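You operate a simulated robot arm through the tools that you are given. There is no shell and no other tool. Be economical: measure what you need, move in short steps, check, and stop when the job is done.

Carry out the task below with a simulated two-armed robot. There is one attempt and no reset: what you move stays moved.

## Task
Test the rack-side lift table up and down from the white control box.
Fine: latch FREE, power on, right up, then right down; then power off and the latch on HELD again.

It is judged by the outcome, as a careful person would: the job done as asked, and still so three seconds after it is handed in. It fails if anything else is knocked over, pushed out of place, dropped, spilled or broken.

## Robot
Two 6-joint arms with fingered hands on one trunk, on a base that drives. Base frame: it is fixed to the floor where the robot stands at the start and does not move with it; the origin is under the middle of the robot, x ahead of it, y to its left, z up. Readings come in m, rad, newtons and seconds.
The left shoulder is at the start at [0.05, 0.17, 1.021], the right one opposite. With the tool pointing down near the work surface each hand reaches from about 0.5 to 0.78 m from the robot's upright axis, wherever it stands, measured 20 degrees to its own side. Places, roughly: back lift table [-3.5, 2.4, 0.7]; far lift table [-4.2, 6.3, 0.8]; front lift table [-4.4, -0.6, 0.7]; rack-side lift table [-0.4, -1.7, 0.9]; white box direction knob [0.6, 0.3, 1]; white box down button [0.8, 0.1, 1]; white box lock latch [0.6, 0.1, 0.8]; white box mushroom button [0.9, 0.1, 1]; white box power switch [0.8, 0, 0.9]; white box reset button [0.7, 0.1, 1]; white box speed knob [0.7, 0.2, 1]; white box start button [0.6, 0.2, 1]; white box stop button [0.6, 0.1, 1]; white box up button [0.8, 0.2, 1]. Payload 3.5 kg a hand.
The TCP of each hand is the grasp point between the finger pads, 0.026 m short of the fingertips. In the tool frame z runs along the fingers and y along their closing line. The gripper opens to 0.132 m. The gripper's body begins 0.073 m behind the TCP. The gripper is a hand of 3 fingers: y runs from the thumb to the fingers, the wrist lies at [0, 0, -0.234] in the tool frame, and closing takes about 1.5 s.
Orientation is that of the tool frame in the base frame, as a unit quaternion [x, y, z, w]. With the fingers straight down and closing along the base's y, the tool's x points along the base's -x, its y along +y and its z along -z.

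## Interface
- The arms move only by the tool drive_tool. It takes "left_targets", "right_targets" or both (then of equal length, played together; a hand with none holds still); each is a list of rows, each an object of numbers (a shift or turn left out is 0, a gripper value left out holds the last): "tx", "ty", "tz": the shift along the tool's x, y, z in m; "rx", "ry", "rz": the turn, a rotation vector about the tool's x, y, z in rad; "jaw": the finger opening in m, from 0 to 0.132. In form: [{"tx": .., "ty": .., "tz": .., "rx": .., "ry": .., "rz": .., "jaw": ..}, ...]. A call has 1 to 8 rows; each row shifts and turns the commanded pose from where the row before left it, along the tool's axes as they then stand. A row lasts 0.2 s, in which the tool goes at most 0.05 m and 0.15 rad; a call with a longer step from one row to the next is refused whole, and so is a gripper value outside its range. Where a pose cannot be reached the arm comes as near as it can. A force on the tool above 40 N (or 10 N above the force at the start of the call, whichever is more), or a blocked arm, ends the call early, and 0.2 s more pass. Each finger travels about 0.108 m/s and halts on what it meets, pressing with about 23 N; the grip force reading is that of the motor and also rises with nothing between the fingers. The clock runs only during rows and for 0.2 s after the last one: add rows that do not move to give the fingers time. The reply holds the time, the measured pose of the TCP, the force on the tool along the base axes, the opening and the grip force, in the units named above and with some noise, with the torque about the TCP (base axes, N m) and any sound that the robot's microphone picked up.
- Cameras (640 x 400 px; columns grow to the right, rows downward): "scene" is now at [0.0383, 0.0174, 1.6094]; the picture's right is [0.21, -0.98, 0.00], its down [-0.73, -0.16, -0.66] and it looks along [0.65, 0.14, -0.75] (base axes); focal length 292 px, centre (320, 200). "left" rides on the left gripper at [-0.061, 0.003, -0.092] in its tool frame; the picture's right is [-0.05, -1.00, 0.00], its down [0.83, -0.04, -0.56] and it looks along [0.55, -0.03, 0.83] (tool axes); focal length 230 px, centre (320, 200). "right" rides on the right gripper at [0.062, 0.003, -0.092] in its tool frame; the picture's right is [-0.05, 1.00, 0.00], its down [-0.83, -0.04, -0.56] and it looks along [-0.55, -0.03, 0.83] (tool axes); focal length 230 px, centre (320, 200). There is no depth. A picture from a camera that has moved, and an enlarged one, comes with that camera's place and axes in the base frame and with its lens.
- get_image(camera): a new picture of that camera. The clock stands still meanwhile.
- raise_lower(by): slides the trunk up (or, below 0, down) by that many m; the arms and the scene camera ride with it, the base frame stays. It gives what a move gives, with no picture.
- drive_base(legs): drives the robot by 1 to 6 legs, each [ahead, left, turn to the left] in m, m and rad, along the robot's own axes; the way and the turn of a leg run together, so that a leg with both is an arc; at most 1.5 m and 3.142 rad a leg. The arms and the cameras ride along, it lands a little off, and it stops where it bumps. It gives what a move gives.
- set_grasp(shape, hand): the hand has 3 fingers and takes this shape, open, in about a second: jaw (thumb against the fingers, like two jaws); tri (thumb and two fingers); tip (a fingertip pinch); poke (one finger out to press); point (the index stretched); flat (the hand flat); cup (the hand cupped); fist (a fist). The gripper value then closes the fingers along that shape, each until it touches; the sizes above hold for jaw. It gives what a move gives, with no picture.
- head_to(pan, tilt): turns the head with the scene camera to pan (to the left, within 1.501 rad either way) and tilt (down, from -0.506 to 1.204), counted from straight ahead of the robot. It gives what a move gives.
- zoom(camera, box): a new picture of the part [left, top, right, bottom] of that camera's present view, enlarged. The clock stands still meanwhile.
- finish_job(): hands the job in; it is judged then, once.

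Go step by step. Nothing tells you exact positions but the pictures and the camera data: compare them with the known pose of the tool, close in by small moves and look again before you grip or let go. The budget is 120 turns and 108 pictures, counting those below and the enlarged ones. Unless the task says otherwise, let go and move clear before handing in, and close with one line.

The tools are called after ">>>" by a JSON object that holds its "api" and its "payload". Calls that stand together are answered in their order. drive_tool: Moves the arms, as the interface text tells. Its arguments: {"type":"object","properties":{"left_targets":{"type":"array","items":{"type":"object","properties":{"tx":{"type":"number"},"ty":{"type":"number"},"tz":{"type":"number"},"rx":{"type":"number"},"ry":{"type":"number"},"rz":{"type":"number"},"jaw":{"type":"number"}}}},"right_targets":{"type":"array","items":{"type":"object","properties":{"tx":{"type":"number"},"ty":{"type":"number"},"tz":{"type":"number"},"rx":{"type":"number"},"ry":{"type":"number"},"rz":{"type":"number"},"jaw":{"type":"number"}}}}},"required":[]} The other tools are called the same way: raise_lower (by) slides the trunk up or down; set_grasp (shape, hand) gives the hand a shape; drive_base (legs) drives the base; head_to (pan, tilt) turns the head that bears the scene camera; get_image (camera) takes a picture; zoom (camera, box) takes an enlarged picture of a part of a camera's view; finish_job () hands the job in.

At the start:

```text
time_s: 0.0
left_eef_pos: [0.5333, 0.2526, 1.149]
left_ee_rot: [0.0, 1.0, 0.0, 0.001]
left_force: [0.2, 0.2, -0.4]
left_torque: [-0.01, 0.01, 0.04]
left_finger_gap: 0.1318
left_gripper_force: 0.2
left_shape: jaw
right_eef_pos: [0.6138, -0.2679, 0.9991]
right_ee_rot: [0.0, 1.0, 0.0, -0.001]
right_force: [-0.5, 0.9, -0.7]
right_torque: [0.0, 0.0, 0.05]
right_finger_gap: 0.1319
right_gripper_force: 0.1
right_shape: jaw
trunk travel left (down, up): [-0.636, 0.074]
robot x, y, heading: [0.0022, -0.0024, -0.004]
head pan, tilt: [0.209, 0.848]
```

scene: 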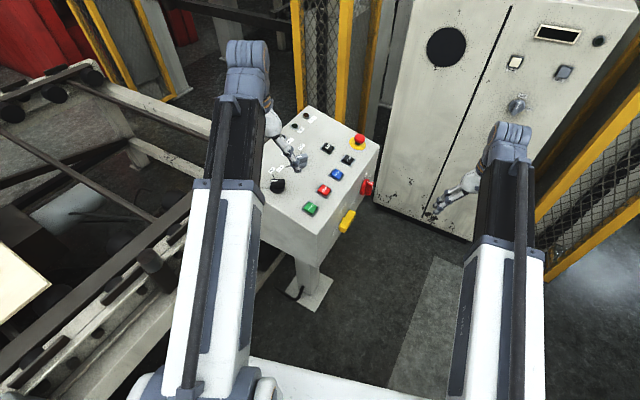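
right: 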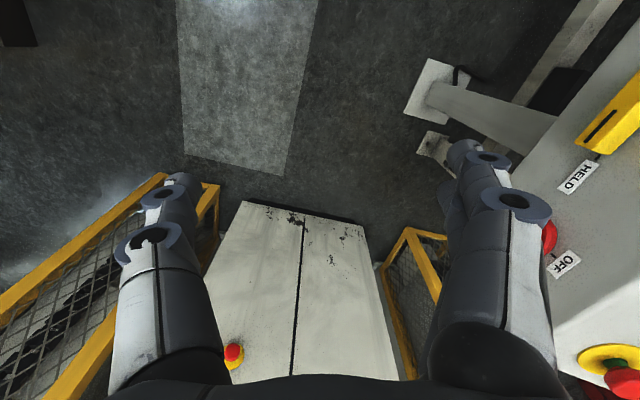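
left: 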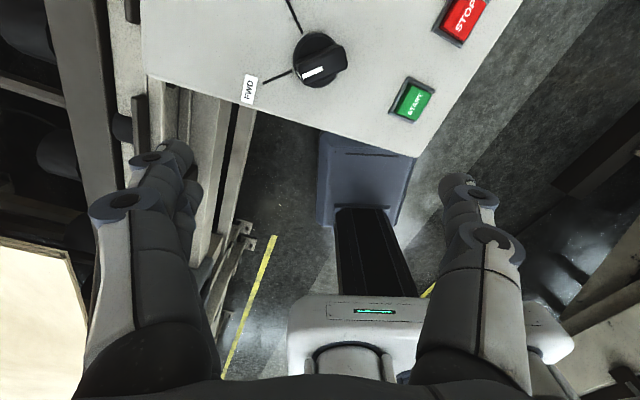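

I see the white control box ahead with buttons, a red rotary power switch and a yellow latch on its near/right side. I'll zoom in for details.

>>> {"api": "zoom", "payload": {"camera": "scene", "box": [240, 90, 400, 190]}}

>>> {"api": "zoom", "payload": {"camera": "scene", "box": [280, 140, 400, 260]}}

>>> {"api": "zoom", "payload": {"camera": "right", "box": [480, 50, 640, 400]}}

```text
4.00 times, centred on (320, 140) of scene
camera zoom: at [0.0383, 0.0174, 1.6094], right [0.21, -0.98, 0.0], down [-0.73, -0.16, -0.66], along [0.65, 0.14, -0.75], focal length 1168 px, centre (320, 440)
```

zoom: 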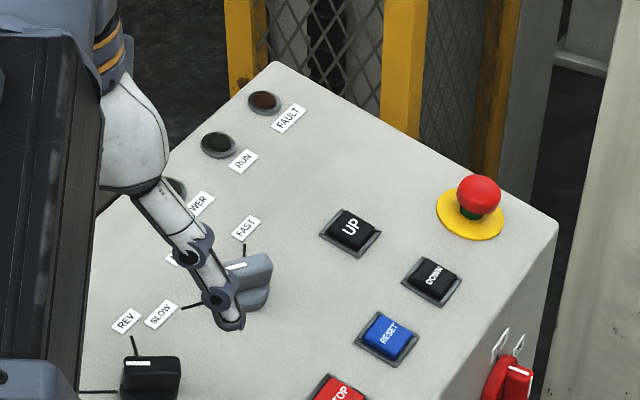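

```text
3.33 times, centred on (340, 200) of scene
camera zoom: at [0.0383, 0.0174, 1.6094], right [0.21, -0.98, 0.0], down [-0.73, -0.16, -0.66], along [0.65, 0.14, -0.75], focal length 974 px, centre (253, 200)
```

zoom: 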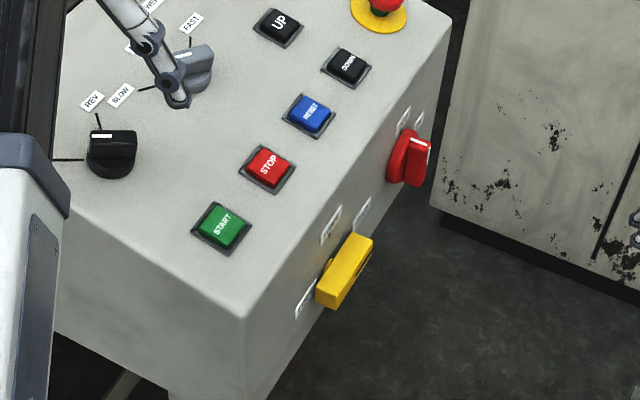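

```text
1.14 times, centred on (560, 225) of right
camera zoom: at [0.5519, -0.2634, 1.092], right [0.05, 1.0, 0.0], down [0.83, -0.04, 0.56], along [0.55, -0.03, -0.83], focal length 263 px, centre (46, 171)
```

zoom: 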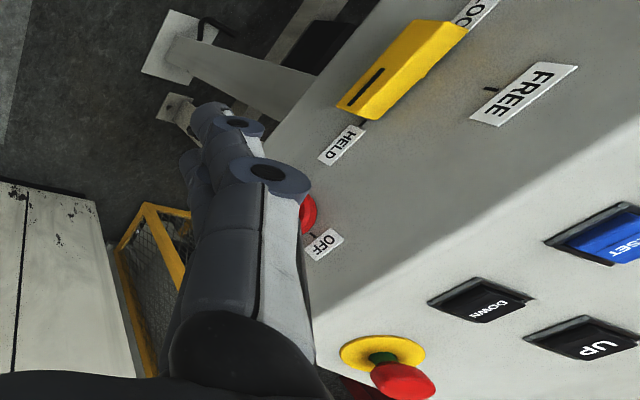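

The side face carries the latch (HELD / FREE) and red power knob. I'll look at the lift table first, then at the side face.

>>> {"api": "head_to", "payload": {"pan": -1.5, "tilt": 0.4}}

>>> {"api": "get_image", "payload": {"camera": "scene"}}

```text
time_s: 1.7
left_eef_pos: [0.5347, 0.2522, 1.1495]
left_ee_rot: [0.0, 1.0, -0.001, 0.0]
left_force: [-0.3, -0.7, -0.3]
left_torque: [0.0, -0.02, 0.01]
left_finger_gap: 0.1317
left_gripper_force: 0.1
left_shape: jaw
right_eef_pos: [0.6136, -0.2668, 0.9993]
right_ee_rot: [0.0, 1.0, 0.0, 0.0]
right_force: [-0.1, 0.0, 0.8]
right_torque: [0.04, 0.01, 0.01]
right_finger_gap: 0.1321
right_gripper_force: 0.1
right_shape: jaw
trunk travel left (down, up): [-0.636, 0.074]
robot x, y, heading: [-0.0017, 0.0002, 0.001]
head pan, tilt: [-1.499, 0.4]
```

```text
101 pictures are left
camera scene: at [-0.0316, -0.0913, 1.6483], right [-1.0, -0.07, 0.0], down [-0.03, 0.39, -0.92], along [0.07, -0.92, -0.39], focal length 292 px, centre (320, 200)
```

scene: 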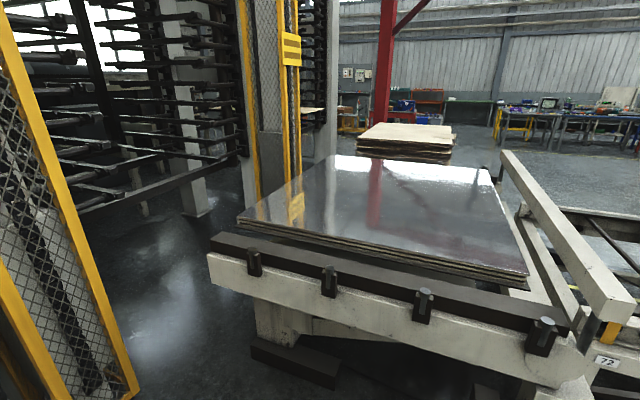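

The rack-side table is visible with sheets on it, at a middle height. Next I'll shift the base right a bit and look at the side face of the box.

>>> {"api": "drive_base", "payload": {"legs": [[-0.1, -0.4, 0]]}}

>>> {"api": "head_to", "payload": {"pan": 0.5, "tilt": 0.75}}

>>> {"api": "get_image", "payload": {"camera": "scene"}}

```text
time_s: 4.3
left_eef_pos: [0.4348, -0.146, 1.1494]
left_ee_rot: [0.001, 1.0, -0.001, 0.001]
left_force: [0.4, 0.0, 0.0]
left_torque: [0.0, 0.0, 0.0]
left_finger_gap: 0.1319
left_gripper_force: 0.0
left_shape: jaw
right_eef_pos: [0.5127, -0.6668, 0.999]
right_ee_rot: [0.002, 1.0, 0.0, 0.001]
right_force: [-0.1, -0.3, -0.9]
right_torque: [0.03, -0.01, 0.03]
right_finger_gap: 0.1319
right_gripper_force: 0.0
right_shape: jaw
trunk travel left (down, up): [-0.636, 0.074]
robot x, y, heading: [-0.0975, -0.4017, -0.007]
head pan, tilt: [-1.499, 0.4]
```

```text
time_s: 6.2
left_eef_pos: [0.4368, -0.1457, 1.1495]
left_ee_rot: [0.002, 1.0, 0.0, 0.001]
left_force: [0.2, 0.4, 0.2]
left_torque: [0.03, -0.02, 0.02]
left_finger_gap: 0.1319
left_gripper_force: 0.0
left_shape: jaw
right_eef_pos: [0.5136, -0.6667, 0.9996]
right_ee_rot: [0.002, 1.0, 0.0, -0.001]
right_force: [0.4, 0.3, -0.6]
right_torque: [-0.05, 0.01, 0.0]
right_finger_gap: 0.132
right_gripper_force: 0.0
right_shape: jaw
trunk travel left (down, up): [-0.636, 0.074]
robot x, y, heading: [-0.1032, -0.3949, -0.003]
head pan, tilt: [0.499, 0.75]
```

```text
100 pictures are left
camera scene: at [-0.0651, -0.3567, 1.6172], right [0.48, -0.88, 0.0], down [-0.6, -0.32, -0.73], along [0.64, 0.35, -0.68], focal length 292 px, centre (320, 200)
```

scene: 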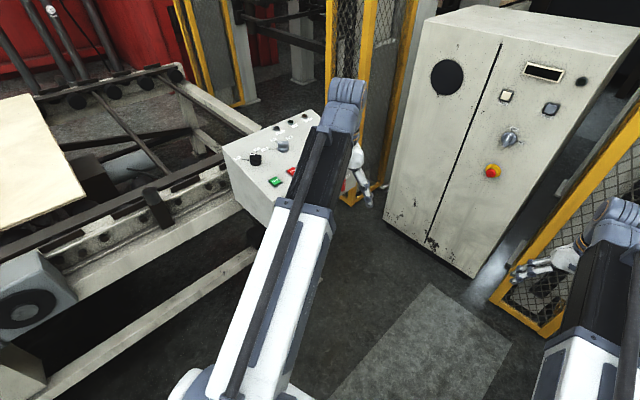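

The left arm hides the side face. I'll drive to stand in front of the box's side, facing it obliquely, with the box between the arms.

>>> {"api": "drive_base", "payload": {"legs": [[0.4, -0.22, 0], [0, 0, 1.0]]}}

>>> {"api": "head_to", "payload": {"pan": 0.05, "tilt": 0.8}}

>>> {"api": "get_image", "payload": {"camera": "scene"}}

```text
time_s: 11.5
left_eef_pos: [0.3758, -0.0335, 1.1496]
left_ee_rot: [-0.478, 0.879, 0.001, 0.0]
left_force: [0.4, 0.5, -0.8]
left_torque: [0.02, -0.01, 0.04]
left_finger_gap: 0.1321
left_gripper_force: 0.0
left_shape: jaw
right_eef_pos: [0.8543, -0.2483, 1.0001]
right_ee_rot: [-0.478, 0.878, 0.0, 0.001]
right_force: [-0.7, 0.9, 1.0]
right_torque: [0.06, -0.03, 0.01]
right_finger_gap: 0.1316
right_gripper_force: 0.0
right_shape: jaw
trunk travel left (down, up): [-0.636, 0.074]
robot x, y, heading: [0.2965, -0.6209, 0.992]
head pan, tilt: [0.499, 0.75]
```

```text
time_s: 12.4
left_eef_pos: [0.3759, -0.033, 1.1489]
left_ee_rot: [-0.478, 0.878, 0.0, 0.001]
left_force: [-0.5, -0.1, 0.0]
left_torque: [0.02, 0.0, 0.0]
left_finger_gap: 0.1317
left_gripper_force: 0.0
left_shape: jaw
right_eef_pos: [0.8549, -0.2496, 0.9992]
right_ee_rot: [-0.478, 0.878, 0.0, 0.0]
right_force: [-0.2, 0.0, 0.5]
right_torque: [0.02, 0.01, 0.0]
right_finger_gap: 0.132
right_gripper_force: 0.0
right_shape: jaw
trunk travel left (down, up): [-0.636, 0.074]
robot x, y, heading: [0.298, -0.6168, 0.997]
head pan, tilt: [0.051, 0.799]
```

```text
99 pictures are left
camera scene: at [0.3177, -0.5818, 1.6132], right [0.87, -0.5, 0.0], down [-0.36, -0.62, -0.7], along [0.35, 0.6, -0.72], focal length 292 px, centre (320, 200)
```

scene: 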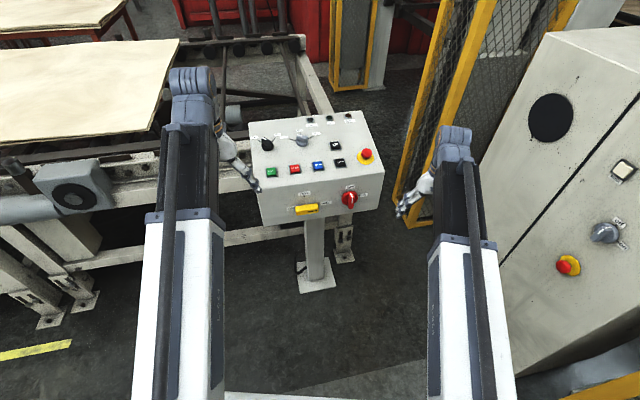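

The box is now squarely in front: buttons on its sloped top, latch and power knob on its front face. Zooming in.

>>> {"api": "zoom", "payload": {"camera": "scene", "box": [240, 100, 400, 230]}}

>>> {"api": "zoom", "payload": {"camera": "scene", "box": [280, 175, 380, 230]}}

```text
3.08 times, centred on (320, 165) of scene
camera zoom: at [0.3177, -0.5818, 1.6132], right [0.87, -0.5, 0.0], down [-0.36, -0.62, -0.7], along [0.35, 0.6, -0.72], focal length 899 px, centre (320, 308)
```

zoom: 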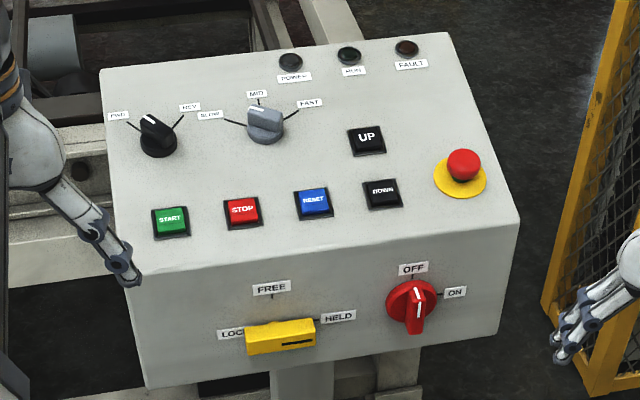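

```text
6.40 times, centred on (330, 202) of scene
camera zoom: at [0.3177, -0.5818, 1.6132], right [0.87, -0.5, 0.0], down [-0.36, -0.62, -0.7], along [0.35, 0.6, -0.72], focal length 1869 px, centre (256, 184)
```

zoom: 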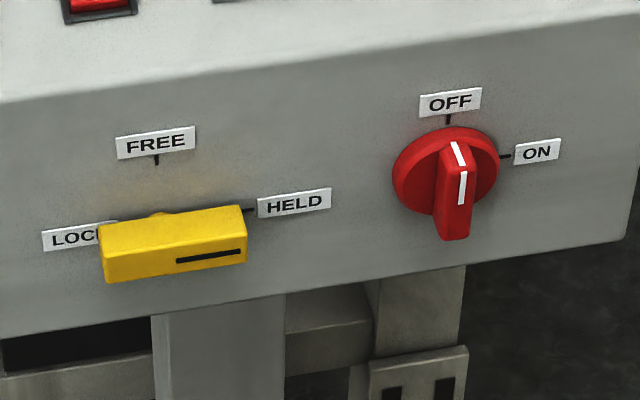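

Triangulating two views: power knob ≈ (0.781, 0.003, 0.856), latch centre ≈ (0.63, 0.05, 0.84), front face inward direction ≈ (0.30, 0.95, 0). I'll pitch the right hand to point horizontally at the face.

>>> {"api": "drive_tool", "payload": {"right_targets": [{"ry": -0.143}, {"ry": -0.143}, {"ry": -0.143}, {"ry": -0.143}, {"ry": -0.143}, {"ry": -0.143}, {"ry": -0.143}, {"ry": -0.143}]}}

>>> {"api": "drive_tool", "payload": {"right_targets": [{"ry": -0.143}, {"ry": -0.143}, {"ry": -0.141}, {"rx": -0.133}, {"rx": -0.133}, {}]}}

>>> {"api": "get_image", "payload": {"camera": "scene"}}

>>> {"api": "get_image", "payload": {"camera": "right"}}

```text
time_s: 14.2
left_eef_pos: [0.3736, -0.0334, 1.1502]
left_ee_rot: [-0.478, 0.878, 0.001, 0.0]
left_force: [0.2, -0.3, -0.8]
left_torque: [-0.05, 0.01, -0.02]
left_finger_gap: 0.1319
left_gripper_force: 0.1
left_shape: jaw
right_eef_pos: [0.8968, -0.2114, 0.9978]
right_ee_rot: [-0.403, 0.738, 0.259, 0.476]
right_force: [1.2, 0.1, 0.9]
right_torque: [-0.01, -0.02, 0.0]
right_finger_gap: 0.1319
right_gripper_force: 0.1
right_shape: jaw
right hand out of reach, approached as far as the arm can: row 6, 7, 8
trunk travel left (down, up): [-0.636, 0.074]
robot x, y, heading: [0.2968, -0.6194, 0.998]
head pan, tilt: [0.051, 0.799]
```

```text
time_s: 15.6
left_eef_pos: [0.375, -0.0329, 1.1506]
left_ee_rot: [-0.478, 0.878, 0.0, 0.001]
left_force: [0.4, 0.3, 0.3]
left_torque: [-0.02, 0.01, 0.0]
left_finger_gap: 0.1317
left_gripper_force: 0.0
left_shape: jaw
right_eef_pos: [0.9008, -0.1997, 1.0229]
right_ee_rot: [-0.445, 0.651, 0.382, 0.482]
right_force: [-0.9, -0.3, -0.3]
right_torque: [0.03, 0.0, -0.04]
right_finger_gap: 0.1319
right_gripper_force: 0.0
right_shape: jaw
right hand out of reach, approached as far as the arm can: row 1, 2, 3, 4, 5
trunk travel left (down, up): [-0.636, 0.074]
robot x, y, heading: [0.3011, -0.6221, 0.996]
head pan, tilt: [0.051, 0.799]
```

```text
96 pictures are left
camera scene: at [0.3177, -0.5818, 1.6132], right [0.87, -0.5, 0.0], down [-0.36, -0.62, -0.7], along [0.35, 0.6, -0.72], focal length 292 px, centre (320, 200)
```

scene: 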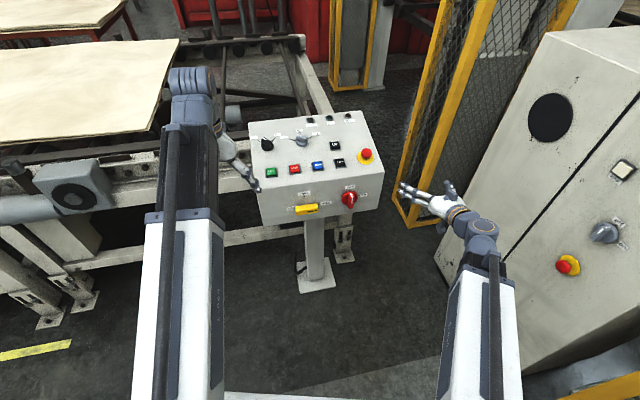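

```text
95 pictures are left
camera right: at [0.863, -0.2967, 0.9859], right [-0.94, 0.32, 0.12], down [0.0, -0.35, 0.94], along [0.34, 0.88, 0.33], focal length 230 px, centre (320, 200)
```

right: 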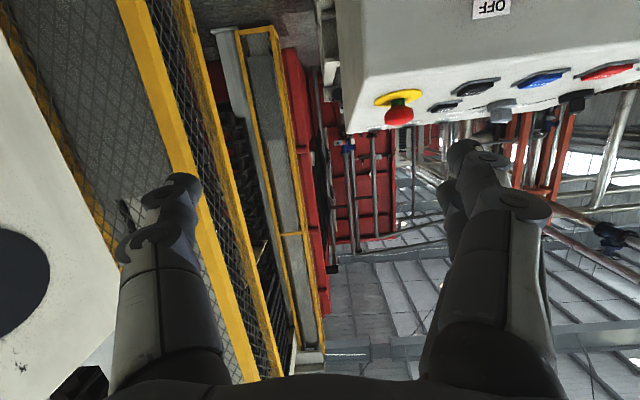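

The arm is folded too tightly so near; I'll back the base off 0.1 m and re-orient the hand.

>>> {"api": "drive_base", "payload": {"legs": [[-0.1, 0, 0]]}}

>>> {"api": "drive_tool", "payload": {"right_targets": [{"tz": 0.04, "tx": 0.03}, {"tz": 0.04, "tx": 0.03}, {"ry": -0.12}, {"ry": -0.12}, {}]}}

```text
time_s: 16.7
left_eef_pos: [0.3208, -0.117, 1.1493]
left_ee_rot: [-0.479, 0.878, 0.0, 0.002]
left_force: [-0.3, -0.2, 0.9]
left_torque: [0.03, -0.04, 0.01]
left_finger_gap: 0.1317
left_gripper_force: 0.0
left_shape: jaw
right_eef_pos: [0.8474, -0.2847, 1.0228]
right_ee_rot: [-0.444, 0.652, 0.382, 0.482]
right_force: [0.1, 1.1, 0.4]
right_torque: [0.0, 0.01, 0.0]
right_finger_gap: 0.1321
right_gripper_force: 0.1
right_shape: jaw
trunk travel left (down, up): [-0.636, 0.074]
robot x, y, heading: [0.2451, -0.7042, 0.997]
head pan, tilt: [0.051, 0.799]
```

```text
time_s: 17.9
left_eef_pos: [0.3203, -0.1172, 1.1497]
left_ee_rot: [-0.479, 0.878, 0.001, 0.0]
left_force: [-0.5, -0.3, 0.5]
left_torque: [-0.02, 0.02, -0.01]
left_finger_gap: 0.1318
left_gripper_force: 0.0
left_shape: jaw
right_eef_pos: [0.863, -0.2119, 0.9827]
right_ee_rot: [-0.445, 0.66, 0.378, 0.473]
right_force: [0.2, 0.6, 0.5]
right_torque: [0.0, 0.01, -0.01]
right_finger_gap: 0.1318
right_gripper_force: 0.1
right_shape: jaw
right hand out of reach, approached as far as the arm can: row 1, 2, 3, 4
trunk travel left (down, up): [-0.636, 0.074]
robot x, y, heading: [0.2425, -0.7031, 1.0]
head pan, tilt: [0.051, 0.799]
```

The pitch seems wrist-limited; lowering the trunk should level the forearm. I'll lower 0.18 m and retry.

>>> {"api": "raise_lower", "payload": {"by": -0.18}}

>>> {"api": "drive_tool", "payload": {"right_targets": [{"ry": -0.12}, {"ry": -0.12}, {}]}}

>>> {"api": "get_image", "payload": {"camera": "scene"}}

```text
time_s: 19.9
left_eef_pos: [0.3202, -0.1169, 0.9697]
left_ee_rot: [-0.479, 0.878, 0.0, 0.001]
left_force: [-1.1, -0.9, -0.4]
left_torque: [0.02, -0.04, 0.0]
left_finger_gap: 0.1318
left_gripper_force: 0.1
left_shape: jaw
right_eef_pos: [0.863, -0.2119, 0.8043]
right_ee_rot: [-0.446, 0.66, 0.378, 0.472]
right_force: [1.0, 0.0, -1.2]
right_torque: [0.0, 0.03, 0.05]
right_finger_gap: 0.1319
right_gripper_force: 0.0
right_shape: jaw
trunk travel left (down, up): [-0.456, 0.254]
robot x, y, heading: [0.2423, -0.7015, 1.001]
head pan, tilt: [0.051, 0.799]
```

```text
time_s: 20.7
left_eef_pos: [0.3212, -0.1154, 0.9691]
left_ee_rot: [-0.479, 0.878, 0.001, 0.001]
left_force: [0.2, -0.4, 0.2]
left_torque: [0.0, 0.0, 0.01]
left_finger_gap: 0.1322
left_gripper_force: 0.0
left_shape: jaw
right_eef_pos: [0.8637, -0.2111, 0.8038]
right_ee_rot: [-0.445, 0.66, 0.378, 0.473]
right_force: [-0.4, 0.3, 0.7]
right_torque: [-0.03, 0.01, 0.01]
right_finger_gap: 0.132
right_gripper_force: 0.0
right_shape: jaw
right hand out of reach, approached as far as the arm can: row 1, 2
trunk travel left (down, up): [-0.456, 0.254]
robot x, y, heading: [0.2454, -0.7034, 0.999]
head pan, tilt: [0.051, 0.799]
```

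```text
94 pictures are left
camera scene: at [0.2638, -0.6654, 1.4332], right [0.87, -0.5, 0.0], down [-0.36, -0.62, -0.7], along [0.35, 0.6, -0.72], focal length 292 px, centre (320, 200)
```

scene: 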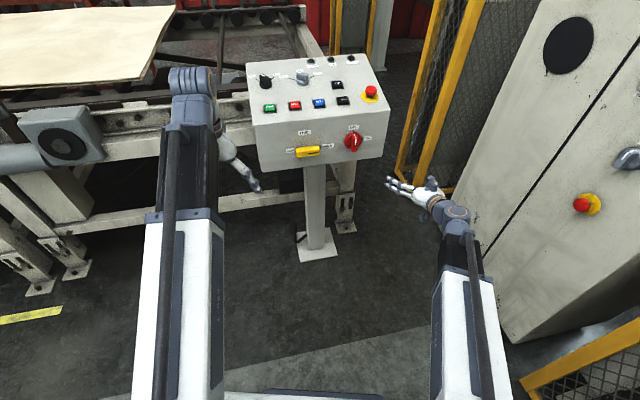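

The hand is too far right, so the wrist must yaw hard. I'll move it left toward a standoff in front of the power knob and see whether it levels.

>>> {"api": "drive_tool", "payload": {"right_targets": [{"ty": 0.045, "tx": -0.015}, {"ty": 0.045, "tx": -0.015}, {"ty": 0.045, "tx": -0.015}, {}]}}

```text
time_s: 21.7
left_eef_pos: [0.3207, -0.1167, 0.9697]
left_ee_rot: [-0.479, 0.878, 0.0, 0.001]
left_force: [0.0, 0.1, 1.0]
left_torque: [0.0, -0.02, 0.02]
left_finger_gap: 0.132
left_gripper_force: 0.1
left_shape: jaw
right_eef_pos: [0.7426, -0.1562, 0.8572]
right_ee_rot: [-0.445, 0.661, 0.377, 0.473]
right_force: [-0.1, 0.8, -0.6]
right_torque: [-0.03, -0.03, -0.02]
right_finger_gap: 0.1321
right_gripper_force: 0.0
right_shape: jaw
trunk travel left (down, up): [-0.456, 0.254]
robot x, y, heading: [0.2443, -0.7034, 0.999]
head pan, tilt: [0.051, 0.799]
```

>>> {"api": "drive_tool", "payload": {"right_targets": [{"ry": -0.135}, {"ry": -0.13}, {"rz": -0.08}, {}]}}

>>> {"api": "get_image", "payload": {"camera": "right"}}

>>> {"api": "zoom", "payload": {"camera": "scene", "box": [240, 100, 480, 250]}}

```text
time_s: 22.7
left_eef_pos: [0.3209, -0.1168, 0.9693]
left_ee_rot: [-0.479, 0.878, 0.001, 0.0]
left_force: [-0.8, 0.0, 0.1]
left_torque: [0.03, -0.02, 0.0]
left_finger_gap: 0.1319
left_gripper_force: 0.0
left_shape: jaw
right_eef_pos: [0.7439, -0.1545, 0.8762]
right_ee_rot: [-0.446, 0.618, 0.38, 0.523]
right_force: [0.6, -0.3, -0.3]
right_torque: [0.01, 0.0, 0.01]
right_finger_gap: 0.1319
right_gripper_force: 0.0
right_shape: jaw
right hand out of reach, approached as far as the arm can: row 1, 2, 3
trunk travel left (down, up): [-0.456, 0.254]
robot x, y, heading: [0.2446, -0.7074, 0.994]
head pan, tilt: [0.051, 0.799]
```

```text
93 pictures are left
camera right: at [0.7083, -0.2489, 0.8309], right [-0.95, 0.32, 0.05], down [-0.08, -0.41, 0.91], along [0.31, 0.86, 0.41], focal length 230 px, centre (320, 200)
```

right: 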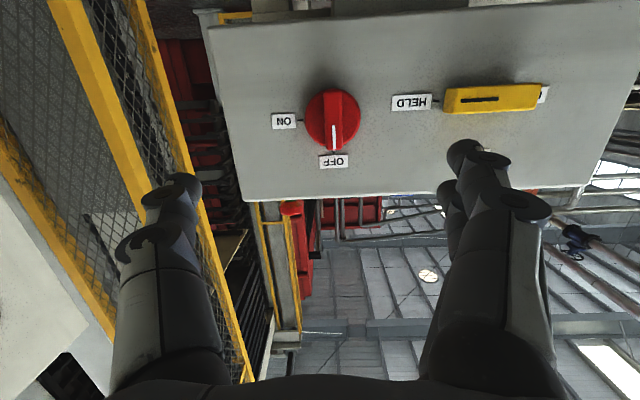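

```text
2.67 times, centred on (360, 175) of scene
camera zoom: at [0.2637, -0.6655, 1.4332], right [0.87, -0.5, 0.0], down [-0.36, -0.62, -0.7], along [0.35, 0.6, -0.72], focal length 779 px, centre (213, 267)
```

zoom: 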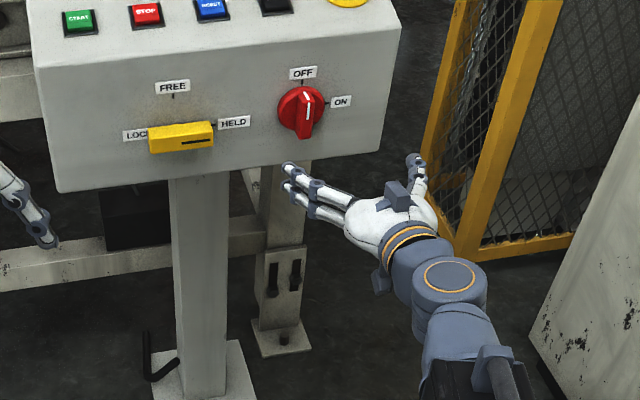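

The right camera gives a clear (inverted) view of latch and knob; the estimates agree. The order is latch first: I'll go to the latch with the hand rolled 90°. First I check reach by moving left in front of the latch.

>>> {"api": "drive_tool", "payload": {"right_targets": [{"ty": 0.04, "tx": 0.008}, {"ty": 0.04, "tx": 0.008}, {"ty": 0.036, "tx": 0.008}, {"ry": -0.08}, {"ry": -0.08}, {}]}}

```text
time_s: 24.1
left_eef_pos: [0.3211, -0.1166, 0.971]
left_ee_rot: [-0.479, 0.878, 0.0, 0.0]
left_force: [-0.1, 0.6, -0.3]
left_torque: [0.0, 0.01, 0.01]
left_finger_gap: 0.132
left_gripper_force: 0.1
left_shape: jaw
right_eef_pos: [0.6482, -0.1262, 0.8563]
right_ee_rot: [-0.413, 0.612, 0.372, 0.562]
right_force: [0.1, -0.1, -0.3]
right_torque: [-0.03, 0.02, 0.0]
right_finger_gap: 0.1319
right_gripper_force: 0.0
right_shape: jaw
right hand out of reach, approached as far as the arm can: row 2, 3, 4, 5
trunk travel left (down, up): [-0.456, 0.254]
robot x, y, heading: [0.2448, -0.7058, 0.995]
head pan, tilt: [0.051, 0.799]
```

Now rolling the hand +90° (clockwise) to check the wrist allows it.

>>> {"api": "drive_tool", "payload": {"right_targets": [{"rz": 0.143}, {"rz": 0.143}, {"rz": 0.143}, {"rz": 0.143}, {"rz": 0.143}, {"rz": 0.143}]}}

>>> {"api": "drive_tool", "payload": {"right_targets": [{"rz": 0.143}, {"rz": 0.143}, {"rz": 0.143}, {"rz": 0.143}, {"rz": 0.143}, {}]}}

>>> {"api": "get_image", "payload": {"camera": "right"}}

>>> {"api": "get_image", "payload": {"camera": "scene"}}

```text
time_s: 25.5
left_eef_pos: [0.3202, -0.1171, 0.9688]
left_ee_rot: [-0.479, 0.878, 0.0, 0.002]
left_force: [0.5, -0.4, -0.9]
left_torque: [0.0, 0.01, 0.02]
left_finger_gap: 0.1318
left_gripper_force: 0.0
left_shape: jaw
right_eef_pos: [0.6477, -0.1264, 0.8571]
right_ee_rot: [-0.121, 0.729, 0.571, 0.357]
right_force: [-0.6, 0.0, -0.7]
right_torque: [-0.03, -0.04, -0.01]
right_finger_gap: 0.1321
right_gripper_force: 0.1
right_shape: jaw
trunk travel left (down, up): [-0.456, 0.254]
robot x, y, heading: [0.2439, -0.7052, 0.997]
head pan, tilt: [0.051, 0.799]
```

```text
time_s: 26.9
left_eef_pos: [0.3214, -0.1167, 0.9694]
left_ee_rot: [-0.479, 0.878, 0.0, 0.0]
left_force: [0.2, 0.2, -0.4]
left_torque: [0.01, -0.01, 0.02]
left_finger_gap: 0.1321
left_gripper_force: 0.0
left_shape: jaw
right_eef_pos: [0.6478, -0.1271, 0.8557]
right_ee_rot: [0.142, 0.726, 0.659, 0.133]
right_force: [0.5, -0.6, 1.4]
right_torque: [0.02, 0.01, 0.04]
right_finger_gap: 0.1316
right_gripper_force: 0.1
right_shape: jaw
trunk travel left (down, up): [-0.456, 0.254]
robot x, y, heading: [0.2414, -0.703, 1.0]
head pan, tilt: [0.051, 0.799]
```

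```text
91 pictures are left
camera right: at [0.5563, -0.1869, 0.8682], right [0.08, 0.07, 0.99], down [0.55, -0.83, 0.01], along [0.83, 0.55, -0.1], focal length 230 px, centre (320, 200)
```

right: 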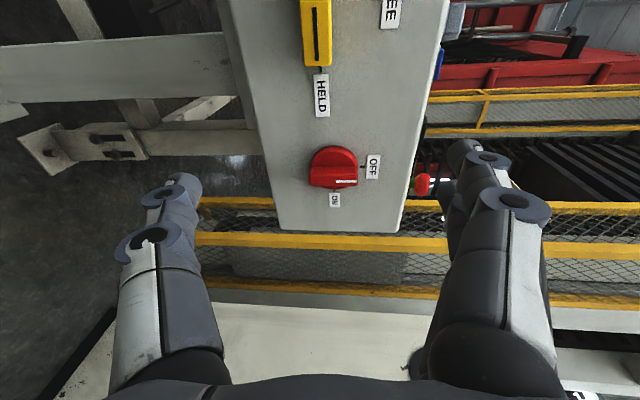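

```text
90 pictures are left
camera scene: at [0.2637, -0.6654, 1.4332], right [0.87, -0.5, 0.0], down [-0.36, -0.62, -0.7], along [0.35, 0.6, -0.72], focal length 292 px, centre (320, 200)
```

scene: 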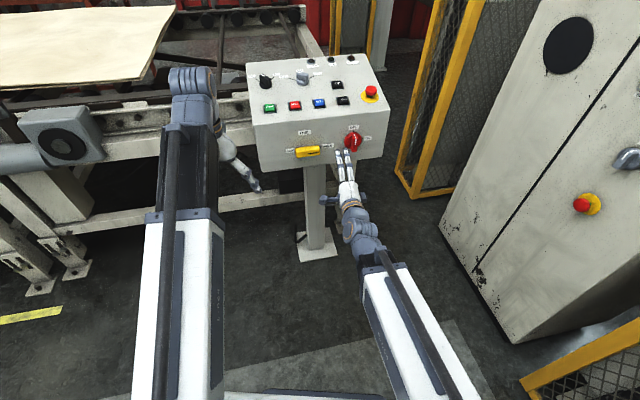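

Roll works. Pivot of latch on the face ≈ lateral 0.578, z 0.843; I'll align the hand square to the face and slide in front of the latch, still 8 cm off.

>>> {"api": "drive_tool", "payload": {"right_targets": [{"tz": 0.03, "ry": 0.078}, {"tx": 0.04, "ty": -0.007, "tz": 0.02, "rx": -0.094}, {"tx": 0.04, "ty": -0.007, "tz": 0.01}, {}]}}

>>> {"api": "get_image", "payload": {"camera": "right"}}

>>> {"api": "zoom", "payload": {"camera": "scene", "box": [260, 100, 420, 200]}}

```text
time_s: 27.9
left_eef_pos: [0.321, -0.1163, 0.9692]
left_ee_rot: [-0.479, 0.878, 0.001, 0.0]
left_force: [1.0, 0.2, 0.8]
left_torque: [0.01, 0.03, -0.01]
left_finger_gap: 0.1319
left_gripper_force: 0.1
left_shape: jaw
right_eef_pos: [0.5929, -0.0468, 0.8368]
right_ee_rot: [0.111, 0.698, 0.699, 0.111]
right_force: [0.7, 0.5, 0.3]
right_torque: [-0.01, 0.0, -0.01]
right_finger_gap: 0.1318
right_gripper_force: 0.0
right_shape: jaw
trunk travel left (down, up): [-0.456, 0.254]
robot x, y, heading: [0.2454, -0.7045, 1.001]
head pan, tilt: [0.051, 0.799]
```

```text
89 pictures are left
camera right: at [0.5059, -0.1155, 0.8404], right [0.05, -0.02, 1.0], down [0.62, -0.79, -0.04], along [0.79, 0.62, -0.03], focal length 230 px, centre (320, 200)
```

right: 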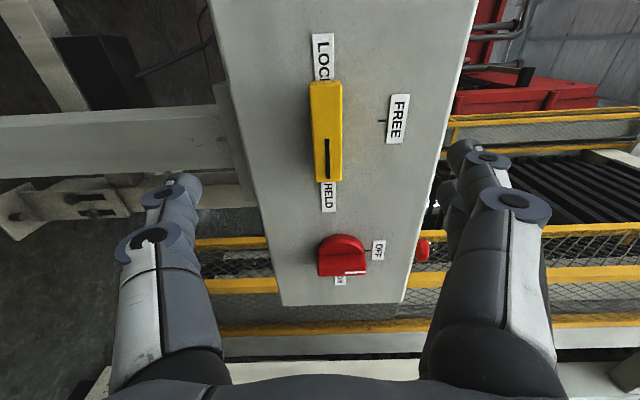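

```text
4.00 times, centred on (340, 150) of scene
camera zoom: at [0.2636, -0.6654, 1.4332], right [0.87, -0.5, 0.0], down [-0.36, -0.62, -0.7], along [0.35, 0.6, -0.72], focal length 1168 px, centre (240, 400)
```

zoom: 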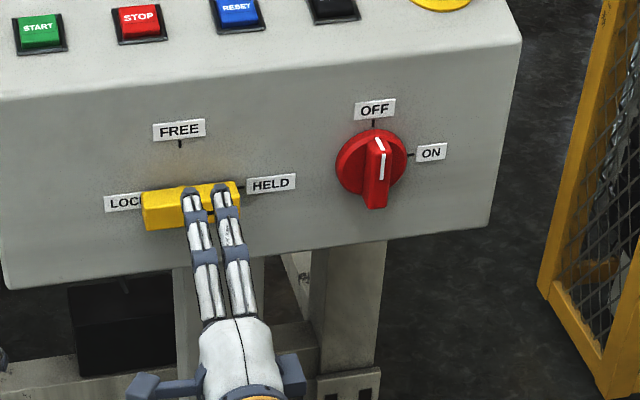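

Aligned squarely (tool z = face normal). Advancing 0.083 m so the fingers straddle the yellow bar.

>>> {"api": "drive_tool", "payload": {"right_targets": [{"tz": 0.03, "ty": 0.006}, {"tz": 0.03}, {"tz": 0.022}, {}]}}

>>> {"api": "get_image", "payload": {"camera": "right"}}

>>> {"api": "zoom", "payload": {"camera": "scene", "box": [260, 100, 420, 200]}}

```text
time_s: 28.9
left_eef_pos: [0.3205, -0.116, 0.9697]
left_ee_rot: [-0.479, 0.878, 0.0, 0.001]
left_force: [-0.2, 0.2, 0.5]
left_torque: [-0.02, 0.0, 0.0]
left_finger_gap: 0.1319
left_gripper_force: 0.1
left_shape: jaw
right_eef_pos: [0.6186, 0.032, 0.8451]
right_ee_rot: [0.112, 0.698, 0.698, 0.111]
right_force: [-0.3, -0.4, -0.3]
right_torque: [0.0, -0.02, 0.0]
right_finger_gap: 0.132
right_gripper_force: 0.1
right_shape: jaw
trunk travel left (down, up): [-0.456, 0.254]
robot x, y, heading: [0.2447, -0.7019, 0.998]
head pan, tilt: [0.051, 0.799]
```

```text
87 pictures are left
camera right: at [0.5316, -0.0365, 0.847], right [0.05, -0.02, 1.0], down [0.62, -0.79, -0.04], along [0.79, 0.62, -0.03], focal length 230 px, centre (320, 200)
```

right: 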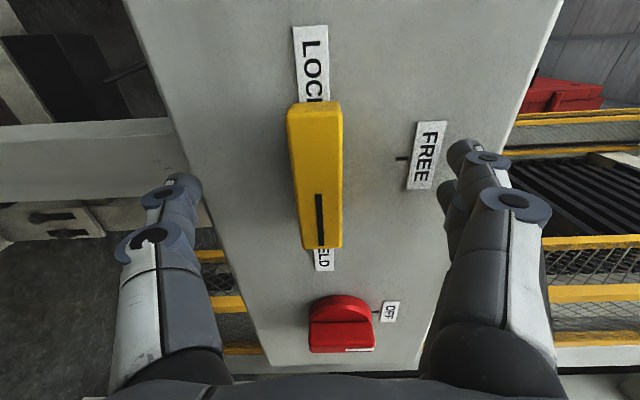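

```text
4.00 times, centred on (340, 150) of scene
camera zoom: at [0.2637, -0.6654, 1.4332], right [0.87, -0.5, 0.0], down [-0.36, -0.62, -0.7], along [0.35, 0.6, -0.72], focal length 1168 px, centre (240, 400)
```

zoom: 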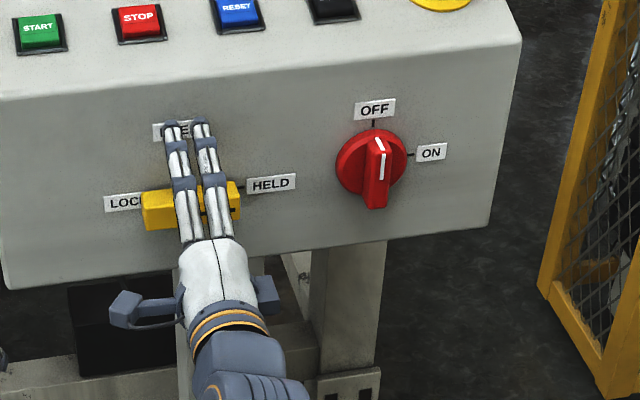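

Fingers straddle the bar. Closing to grip it.

>>> {"api": "drive_tool", "payload": {"right_targets": [{"jaw": 0.06}, {}, {}, {"jaw": 0.01}, {}, {}, {}, {}]}}

>>> {"api": "get_image", "payload": {"camera": "right"}}

```text
time_s: 30.7
left_eef_pos: [0.3207, -0.1168, 0.9697]
left_ee_rot: [-0.479, 0.878, 0.001, 0.001]
left_force: [0.4, 0.1, -0.4]
left_torque: [0.0, 0.01, 0.0]
left_finger_gap: 0.1321
left_gripper_force: 0.0
left_shape: jaw
right_eef_pos: [0.6203, 0.0295, 0.8448]
right_ee_rot: [0.111, 0.698, 0.698, 0.112]
right_force: [1.1, 2.4, -1.0]
right_torque: [-0.04, 0.0, -0.02]
right_finger_gap: 0.0193
right_gripper_force: 22.9
right_shape: jaw
trunk travel left (down, up): [-0.456, 0.254]
robot x, y, heading: [0.243, -0.7056, 0.996]
head pan, tilt: [0.051, 0.799]
```

```text
85 pictures are left
camera right: at [0.5315, -0.0364, 0.8466], right [0.05, -0.02, 1.0], down [0.62, -0.79, -0.04], along [0.79, 0.62, -0.03], focal length 230 px, centre (320, 200)
```

right: 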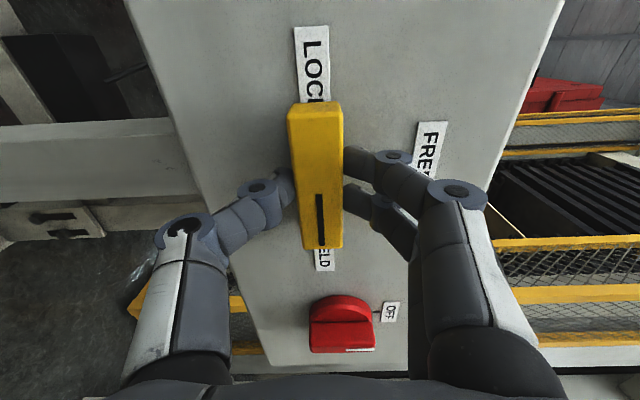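

Gripped well about the centre (19 mm). Rolling counter-clockwise toward FREE.

>>> {"api": "drive_tool", "payload": {"right_targets": [{"rz": -0.13}, {"rz": -0.13}, {"rz": -0.13}, {"rz": -0.13}]}}

>>> {"api": "zoom", "payload": {"camera": "scene", "box": [260, 100, 420, 200]}}

```text
time_s: 31.7
left_eef_pos: [0.3208, -0.1171, 0.9692]
left_ee_rot: [-0.479, 0.878, 0.001, 0.0]
left_force: [0.1, 0.5, -0.9]
left_torque: [0.02, 0.0, 0.0]
left_finger_gap: 0.132
left_gripper_force: 0.1
left_shape: jaw
right_eef_pos: [0.6185, 0.0319, 0.8446]
right_ee_rot: [-0.073, 0.703, 0.647, 0.288]
right_force: [-0.1, 2.3, 2.9]
right_torque: [0.07, 0.01, 0.04]
right_finger_gap: 0.0193
right_gripper_force: 22.6
right_shape: jaw
trunk travel left (down, up): [-0.456, 0.254]
robot x, y, heading: [0.2426, -0.7048, 0.999]
head pan, tilt: [0.051, 0.799]
```

```text
4.00 times, centred on (340, 150) of scene
camera zoom: at [0.2636, -0.6655, 1.4333], right [0.87, -0.5, 0.0], down [-0.36, -0.62, -0.7], along [0.35, 0.6, -0.72], focal length 1168 px, centre (240, 400)
```

zoom: 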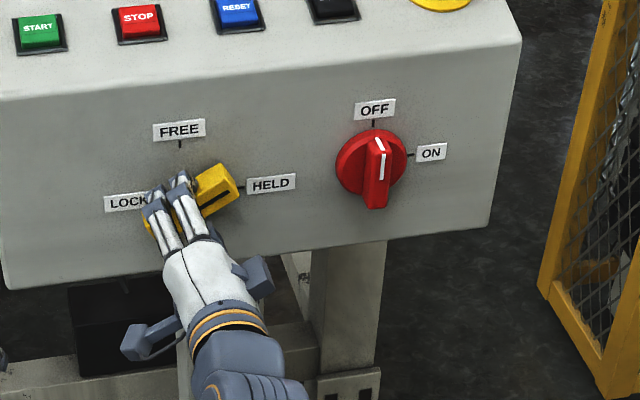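

The bar turns freely with the hand. Continuing to the full 90°.

>>> {"api": "drive_tool", "payload": {"right_targets": [{"rz": -0.132}, {"rz": -0.132}, {"rz": -0.132}, {"rz": -0.132}, {"rz": -0.132}, {"rz": -0.132}, {"rz": -0.132}, {"rz": -0.132}]}}

>>> {"api": "get_image", "payload": {"camera": "right"}}

>>> {"api": "zoom", "payload": {"camera": "scene", "box": [260, 100, 420, 200]}}

```text
time_s: 33.5
left_eef_pos: [0.3198, -0.1173, 0.969]
left_ee_rot: [-0.479, 0.878, 0.001, 0.001]
left_force: [0.6, 0.3, -0.7]
left_torque: [-0.01, 0.0, 0.0]
left_finger_gap: 0.1319
left_gripper_force: 0.0
left_shape: jaw
right_eef_pos: [0.6175, 0.0313, 0.8447]
right_ee_rot: [-0.418, 0.57, 0.413, 0.574]
right_force: [-6.8, 7.5, 8.7]
right_torque: [0.15, 0.01, 0.24]
right_finger_gap: 0.0187
right_gripper_force: 23.1
right_shape: jaw
trunk travel left (down, up): [-0.456, 0.254]
robot x, y, heading: [0.2447, -0.7022, 0.997]
head pan, tilt: [0.051, 0.799]
```

```text
83 pictures are left
camera right: at [0.5861, -0.0544, 0.7833], right [-0.95, 0.31, 0.04], down [-0.14, -0.54, 0.83], along [0.28, 0.78, 0.56], focal length 230 px, centre (320, 200)
```

right: 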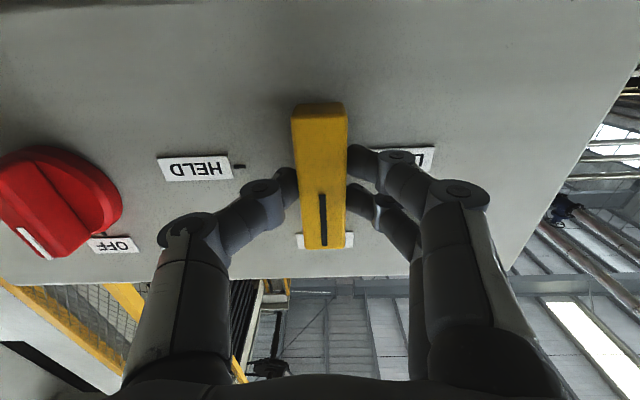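

```text
4.00 times, centred on (340, 150) of scene
camera zoom: at [0.2626, -0.6657, 1.4333], right [0.87, -0.5, 0.0], down [-0.36, -0.62, -0.7], along [0.35, 0.6, -0.72], focal length 1168 px, centre (240, 400)
```

zoom: 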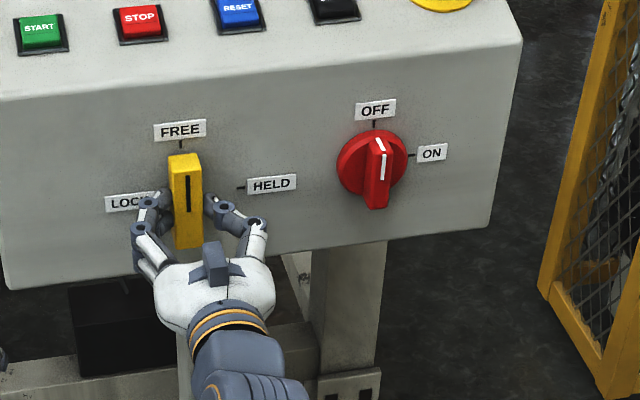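

Latch is at FREE. Releasing, backing off, and moving right in front of the power knob.

>>> {"api": "drive_tool", "payload": {"right_targets": [{"jaw": 0.132}, {}, {}, {}, {}, {"tz": -0.03}, {"tz": -0.03}, {}]}}

>>> {"api": "drive_tool", "payload": {"right_targets": [{"ty": -0.042, "tx": -0.003}, {"ty": -0.042, "tx": -0.003}, {"ty": -0.042, "tx": -0.002}, {"ty": -0.039, "tx": -0.002}, {}]}}

>>> {"api": "get_image", "payload": {"camera": "right"}}

>>> {"api": "zoom", "payload": {"camera": "scene", "box": [260, 100, 420, 200]}}

```text
time_s: 35.3
left_eef_pos: [0.3198, -0.1164, 0.9697]
left_ee_rot: [-0.478, 0.878, 0.0, 0.001]
left_force: [0.0, 0.0, 0.2]
left_torque: [0.0, -0.04, -0.02]
left_finger_gap: 0.1321
left_gripper_force: 0.0
left_shape: jaw
right_eef_pos: [0.6001, -0.0256, 0.844]
right_ee_rot: [-0.417, 0.571, 0.414, 0.574]
right_force: [-0.7, 0.7, 0.6]
right_torque: [-0.01, -0.02, 0.03]
right_finger_gap: 0.132
right_gripper_force: 0.0
right_shape: jaw
trunk travel left (down, up): [-0.456, 0.254]
robot x, y, heading: [0.2454, -0.7048, 0.999]
head pan, tilt: [0.051, 0.799]
```

```text
time_s: 36.5
left_eef_pos: [0.3212, -0.1171, 0.97]
left_ee_rot: [-0.479, 0.878, 0.001, 0.001]
left_force: [-0.3, 0.2, 0.0]
left_torque: [0.0, 0.0, -0.01]
left_finger_gap: 0.1319
left_gripper_force: 0.0
left_shape: jaw
right_eef_pos: [0.757, -0.0765, 0.8542]
right_ee_rot: [-0.417, 0.571, 0.414, 0.573]
right_force: [-0.5, 0.7, 0.6]
right_torque: [0.02, 0.04, -0.01]
right_finger_gap: 0.1321
right_gripper_force: 0.0
right_shape: jaw
trunk travel left (down, up): [-0.456, 0.254]
robot x, y, heading: [0.2411, -0.7054, 0.998]
head pan, tilt: [0.051, 0.799]
```

```text
81 pictures are left
camera right: at [0.7249, -0.1627, 0.7929], right [-0.95, 0.31, 0.05], down [-0.14, -0.54, 0.83], along [0.28, 0.78, 0.55], focal length 230 px, centre (320, 200)
```

right: 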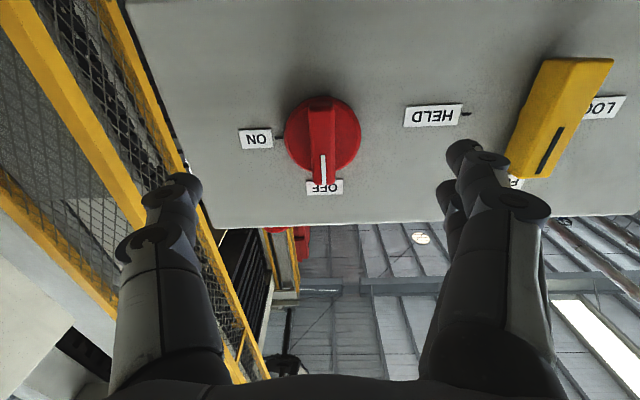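

```text
4.00 times, centred on (340, 150) of scene
camera zoom: at [0.2639, -0.6655, 1.4332], right [0.87, -0.5, 0.0], down [-0.36, -0.62, -0.7], along [0.35, 0.6, -0.72], focal length 1168 px, centre (240, 400)
```

zoom: 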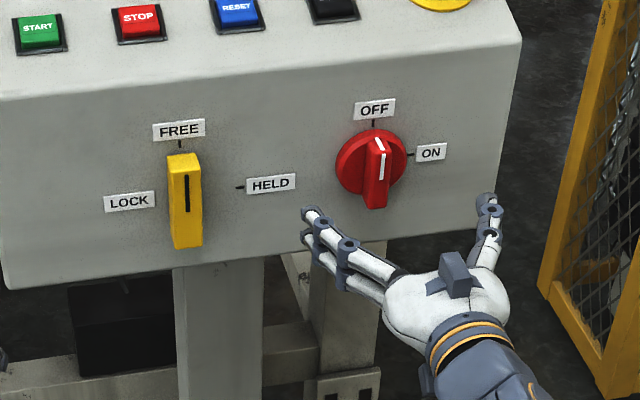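

Latch stays at FREE; the hand is centred before the power knob. Advancing and closing.

>>> {"api": "drive_tool", "payload": {"right_targets": [{"tz": 0.025}, {"tz": 0.025}, {"jaw": 0.07}, {}, {}, {}]}}

>>> {"api": "get_image", "payload": {"camera": "right"}}

```text
time_s: 37.9
left_eef_pos: [0.3208, -0.1162, 0.9693]
left_ee_rot: [-0.478, 0.878, 0.001, 0.0]
left_force: [-0.5, -0.1, -0.9]
left_torque: [0.01, 0.01, 0.01]
left_finger_gap: 0.132
left_gripper_force: 0.0
left_shape: jaw
right_eef_pos: [0.7719, -0.0288, 0.8554]
right_ee_rot: [-0.417, 0.571, 0.414, 0.574]
right_force: [0.6, 0.1, 0.5]
right_torque: [0.03, -0.02, -0.04]
right_finger_gap: 0.0704
right_gripper_force: 0.2
right_shape: jaw
trunk travel left (down, up): [-0.456, 0.254]
robot x, y, heading: [0.2477, -0.7066, 0.999]
head pan, tilt: [0.051, 0.799]
```

```text
79 pictures are left
camera right: at [0.7405, -0.1152, 0.7937], right [-0.95, 0.31, 0.05], down [-0.14, -0.54, 0.83], along [0.28, 0.78, 0.55], focal length 230 px, centre (320, 200)
```

right: 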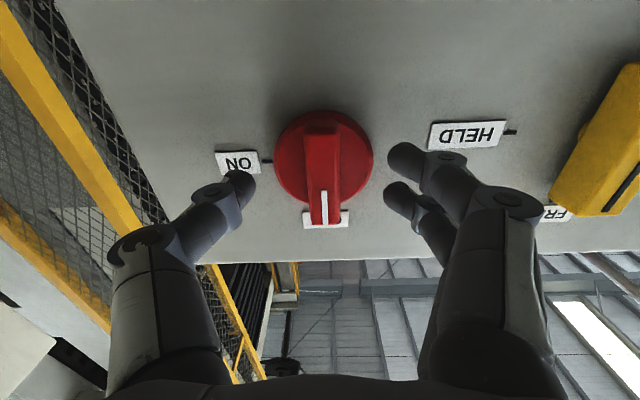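

>>> {"api": "drive_tool", "payload": {"right_targets": [{"jaw": 0.03}, {}, {}, {"jaw": 0.005}, {}, {}]}}

>>> {"api": "get_image", "payload": {"camera": "right"}}

```text
time_s: 39.3
left_eef_pos: [0.3202, -0.1153, 0.9696]
left_ee_rot: [-0.479, 0.878, 0.001, 0.001]
left_force: [0.3, -0.1, -0.6]
left_torque: [0.05, 0.04, 0.02]
left_finger_gap: 0.1318
left_gripper_force: 0.0
left_shape: jaw
right_eef_pos: [0.7716, -0.0305, 0.8552]
right_ee_rot: [-0.417, 0.571, 0.414, 0.573]
right_force: [-2.4, 3.0, 0.0]
right_torque: [0.0, 0.02, 0.07]
right_finger_gap: 0.0119
right_gripper_force: 22.9
right_shape: jaw
trunk travel left (down, up): [-0.456, 0.254]
robot x, y, heading: [0.2425, -0.7016, 0.998]
head pan, tilt: [0.051, 0.799]
```

```text
78 pictures are left
camera right: at [0.74, -0.1149, 0.7937], right [-0.95, 0.31, 0.05], down [-0.14, -0.54, 0.83], along [0.28, 0.78, 0.55], focal length 230 px, centre (320, 200)
```

right: 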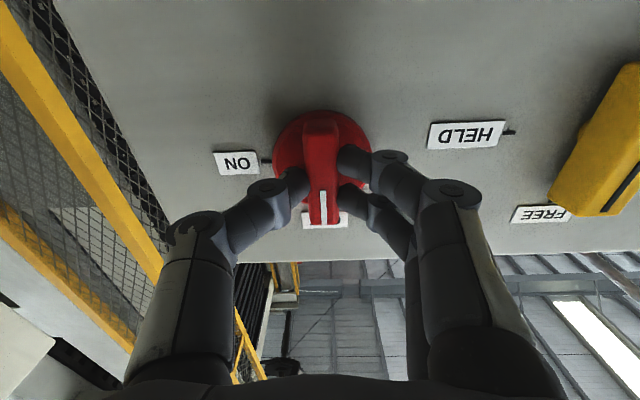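

The ridge is gripped. Turning clockwise 90° to ON.

>>> {"api": "drive_tool", "payload": {"right_targets": [{"rz": 0.13}, {"rz": 0.13}, {"rz": 0.13}, {"rz": 0.13}, {"rz": 0.13}, {"rz": 0.13}]}}

>>> {"api": "drive_tool", "payload": {"right_targets": [{"rz": 0.132}, {"rz": 0.132}, {"rz": 0.132}, {"rz": 0.132}, {"rz": 0.132}, {"rz": 0.132}]}}

>>> {"api": "get_image", "payload": {"camera": "right"}}

>>> {"api": "zoom", "payload": {"camera": "scene", "box": [260, 50, 420, 200]}}

```text
time_s: 40.7
left_eef_pos: [0.3196, -0.1161, 0.9684]
left_ee_rot: [-0.479, 0.878, 0.0, 0.001]
left_force: [0.1, 0.2, 0.0]
left_torque: [0.0, -0.02, -0.01]
left_finger_gap: 0.132
left_gripper_force: 0.1
left_shape: jaw
right_eef_pos: [0.7712, -0.0296, 0.8548]
right_ee_rot: [-0.168, 0.687, 0.602, 0.372]
right_force: [-7.0, 1.8, -3.9]
right_torque: [-0.05, -0.02, 0.21]
right_finger_gap: 0.0116
right_gripper_force: 22.9
right_shape: jaw
trunk travel left (down, up): [-0.456, 0.254]
robot x, y, heading: [0.2453, -0.7003, 0.995]
head pan, tilt: [0.051, 0.799]
```

```text
time_s: 42.1
left_eef_pos: [0.3199, -0.1168, 0.9692]
left_ee_rot: [-0.478, 0.878, 0.0, 0.001]
left_force: [-0.1, 0.3, 0.0]
left_torque: [0.01, 0.06, -0.01]
left_finger_gap: 0.1322
left_gripper_force: 0.1
left_shape: jaw
right_eef_pos: [0.7716, -0.0278, 0.8543]
right_ee_rot: [0.11, 0.699, 0.698, 0.111]
right_force: [-12.8, 2.5, -6.7]
right_torque: [-0.1, 0.02, 0.23]
right_finger_gap: 0.0117
right_gripper_force: 22.3
right_shape: jaw
trunk travel left (down, up): [-0.456, 0.254]
robot x, y, heading: [0.2475, -0.7053, 0.996]
head pan, tilt: [0.051, 0.799]
```

```text
77 pictures are left
camera right: at [0.6841, -0.0965, 0.8577], right [0.05, -0.02, 1.0], down [0.62, -0.78, -0.04], along [0.78, 0.62, -0.03], focal length 230 px, centre (320, 200)
```

right: 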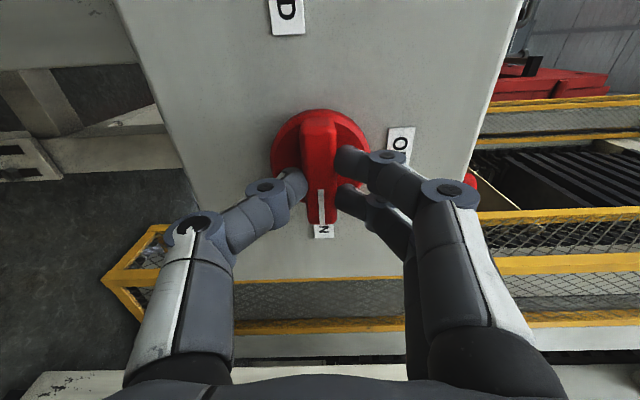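

```text
2.67 times, centred on (340, 125) of scene
camera zoom: at [0.2629, -0.6646, 1.4332], right [0.87, -0.5, 0.0], down [-0.36, -0.62, -0.7], along [0.35, 0.6, -0.72], focal length 779 px, centre (267, 400)
```

zoom: 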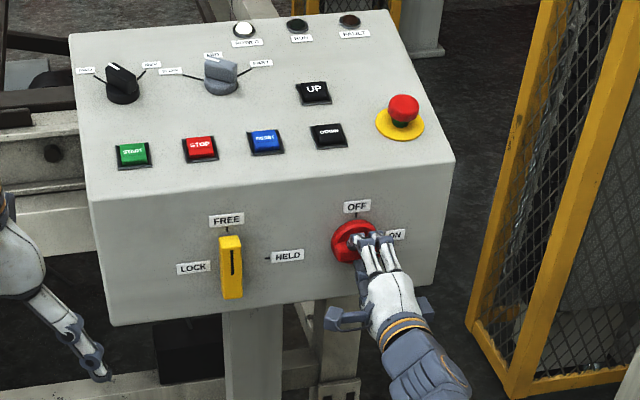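

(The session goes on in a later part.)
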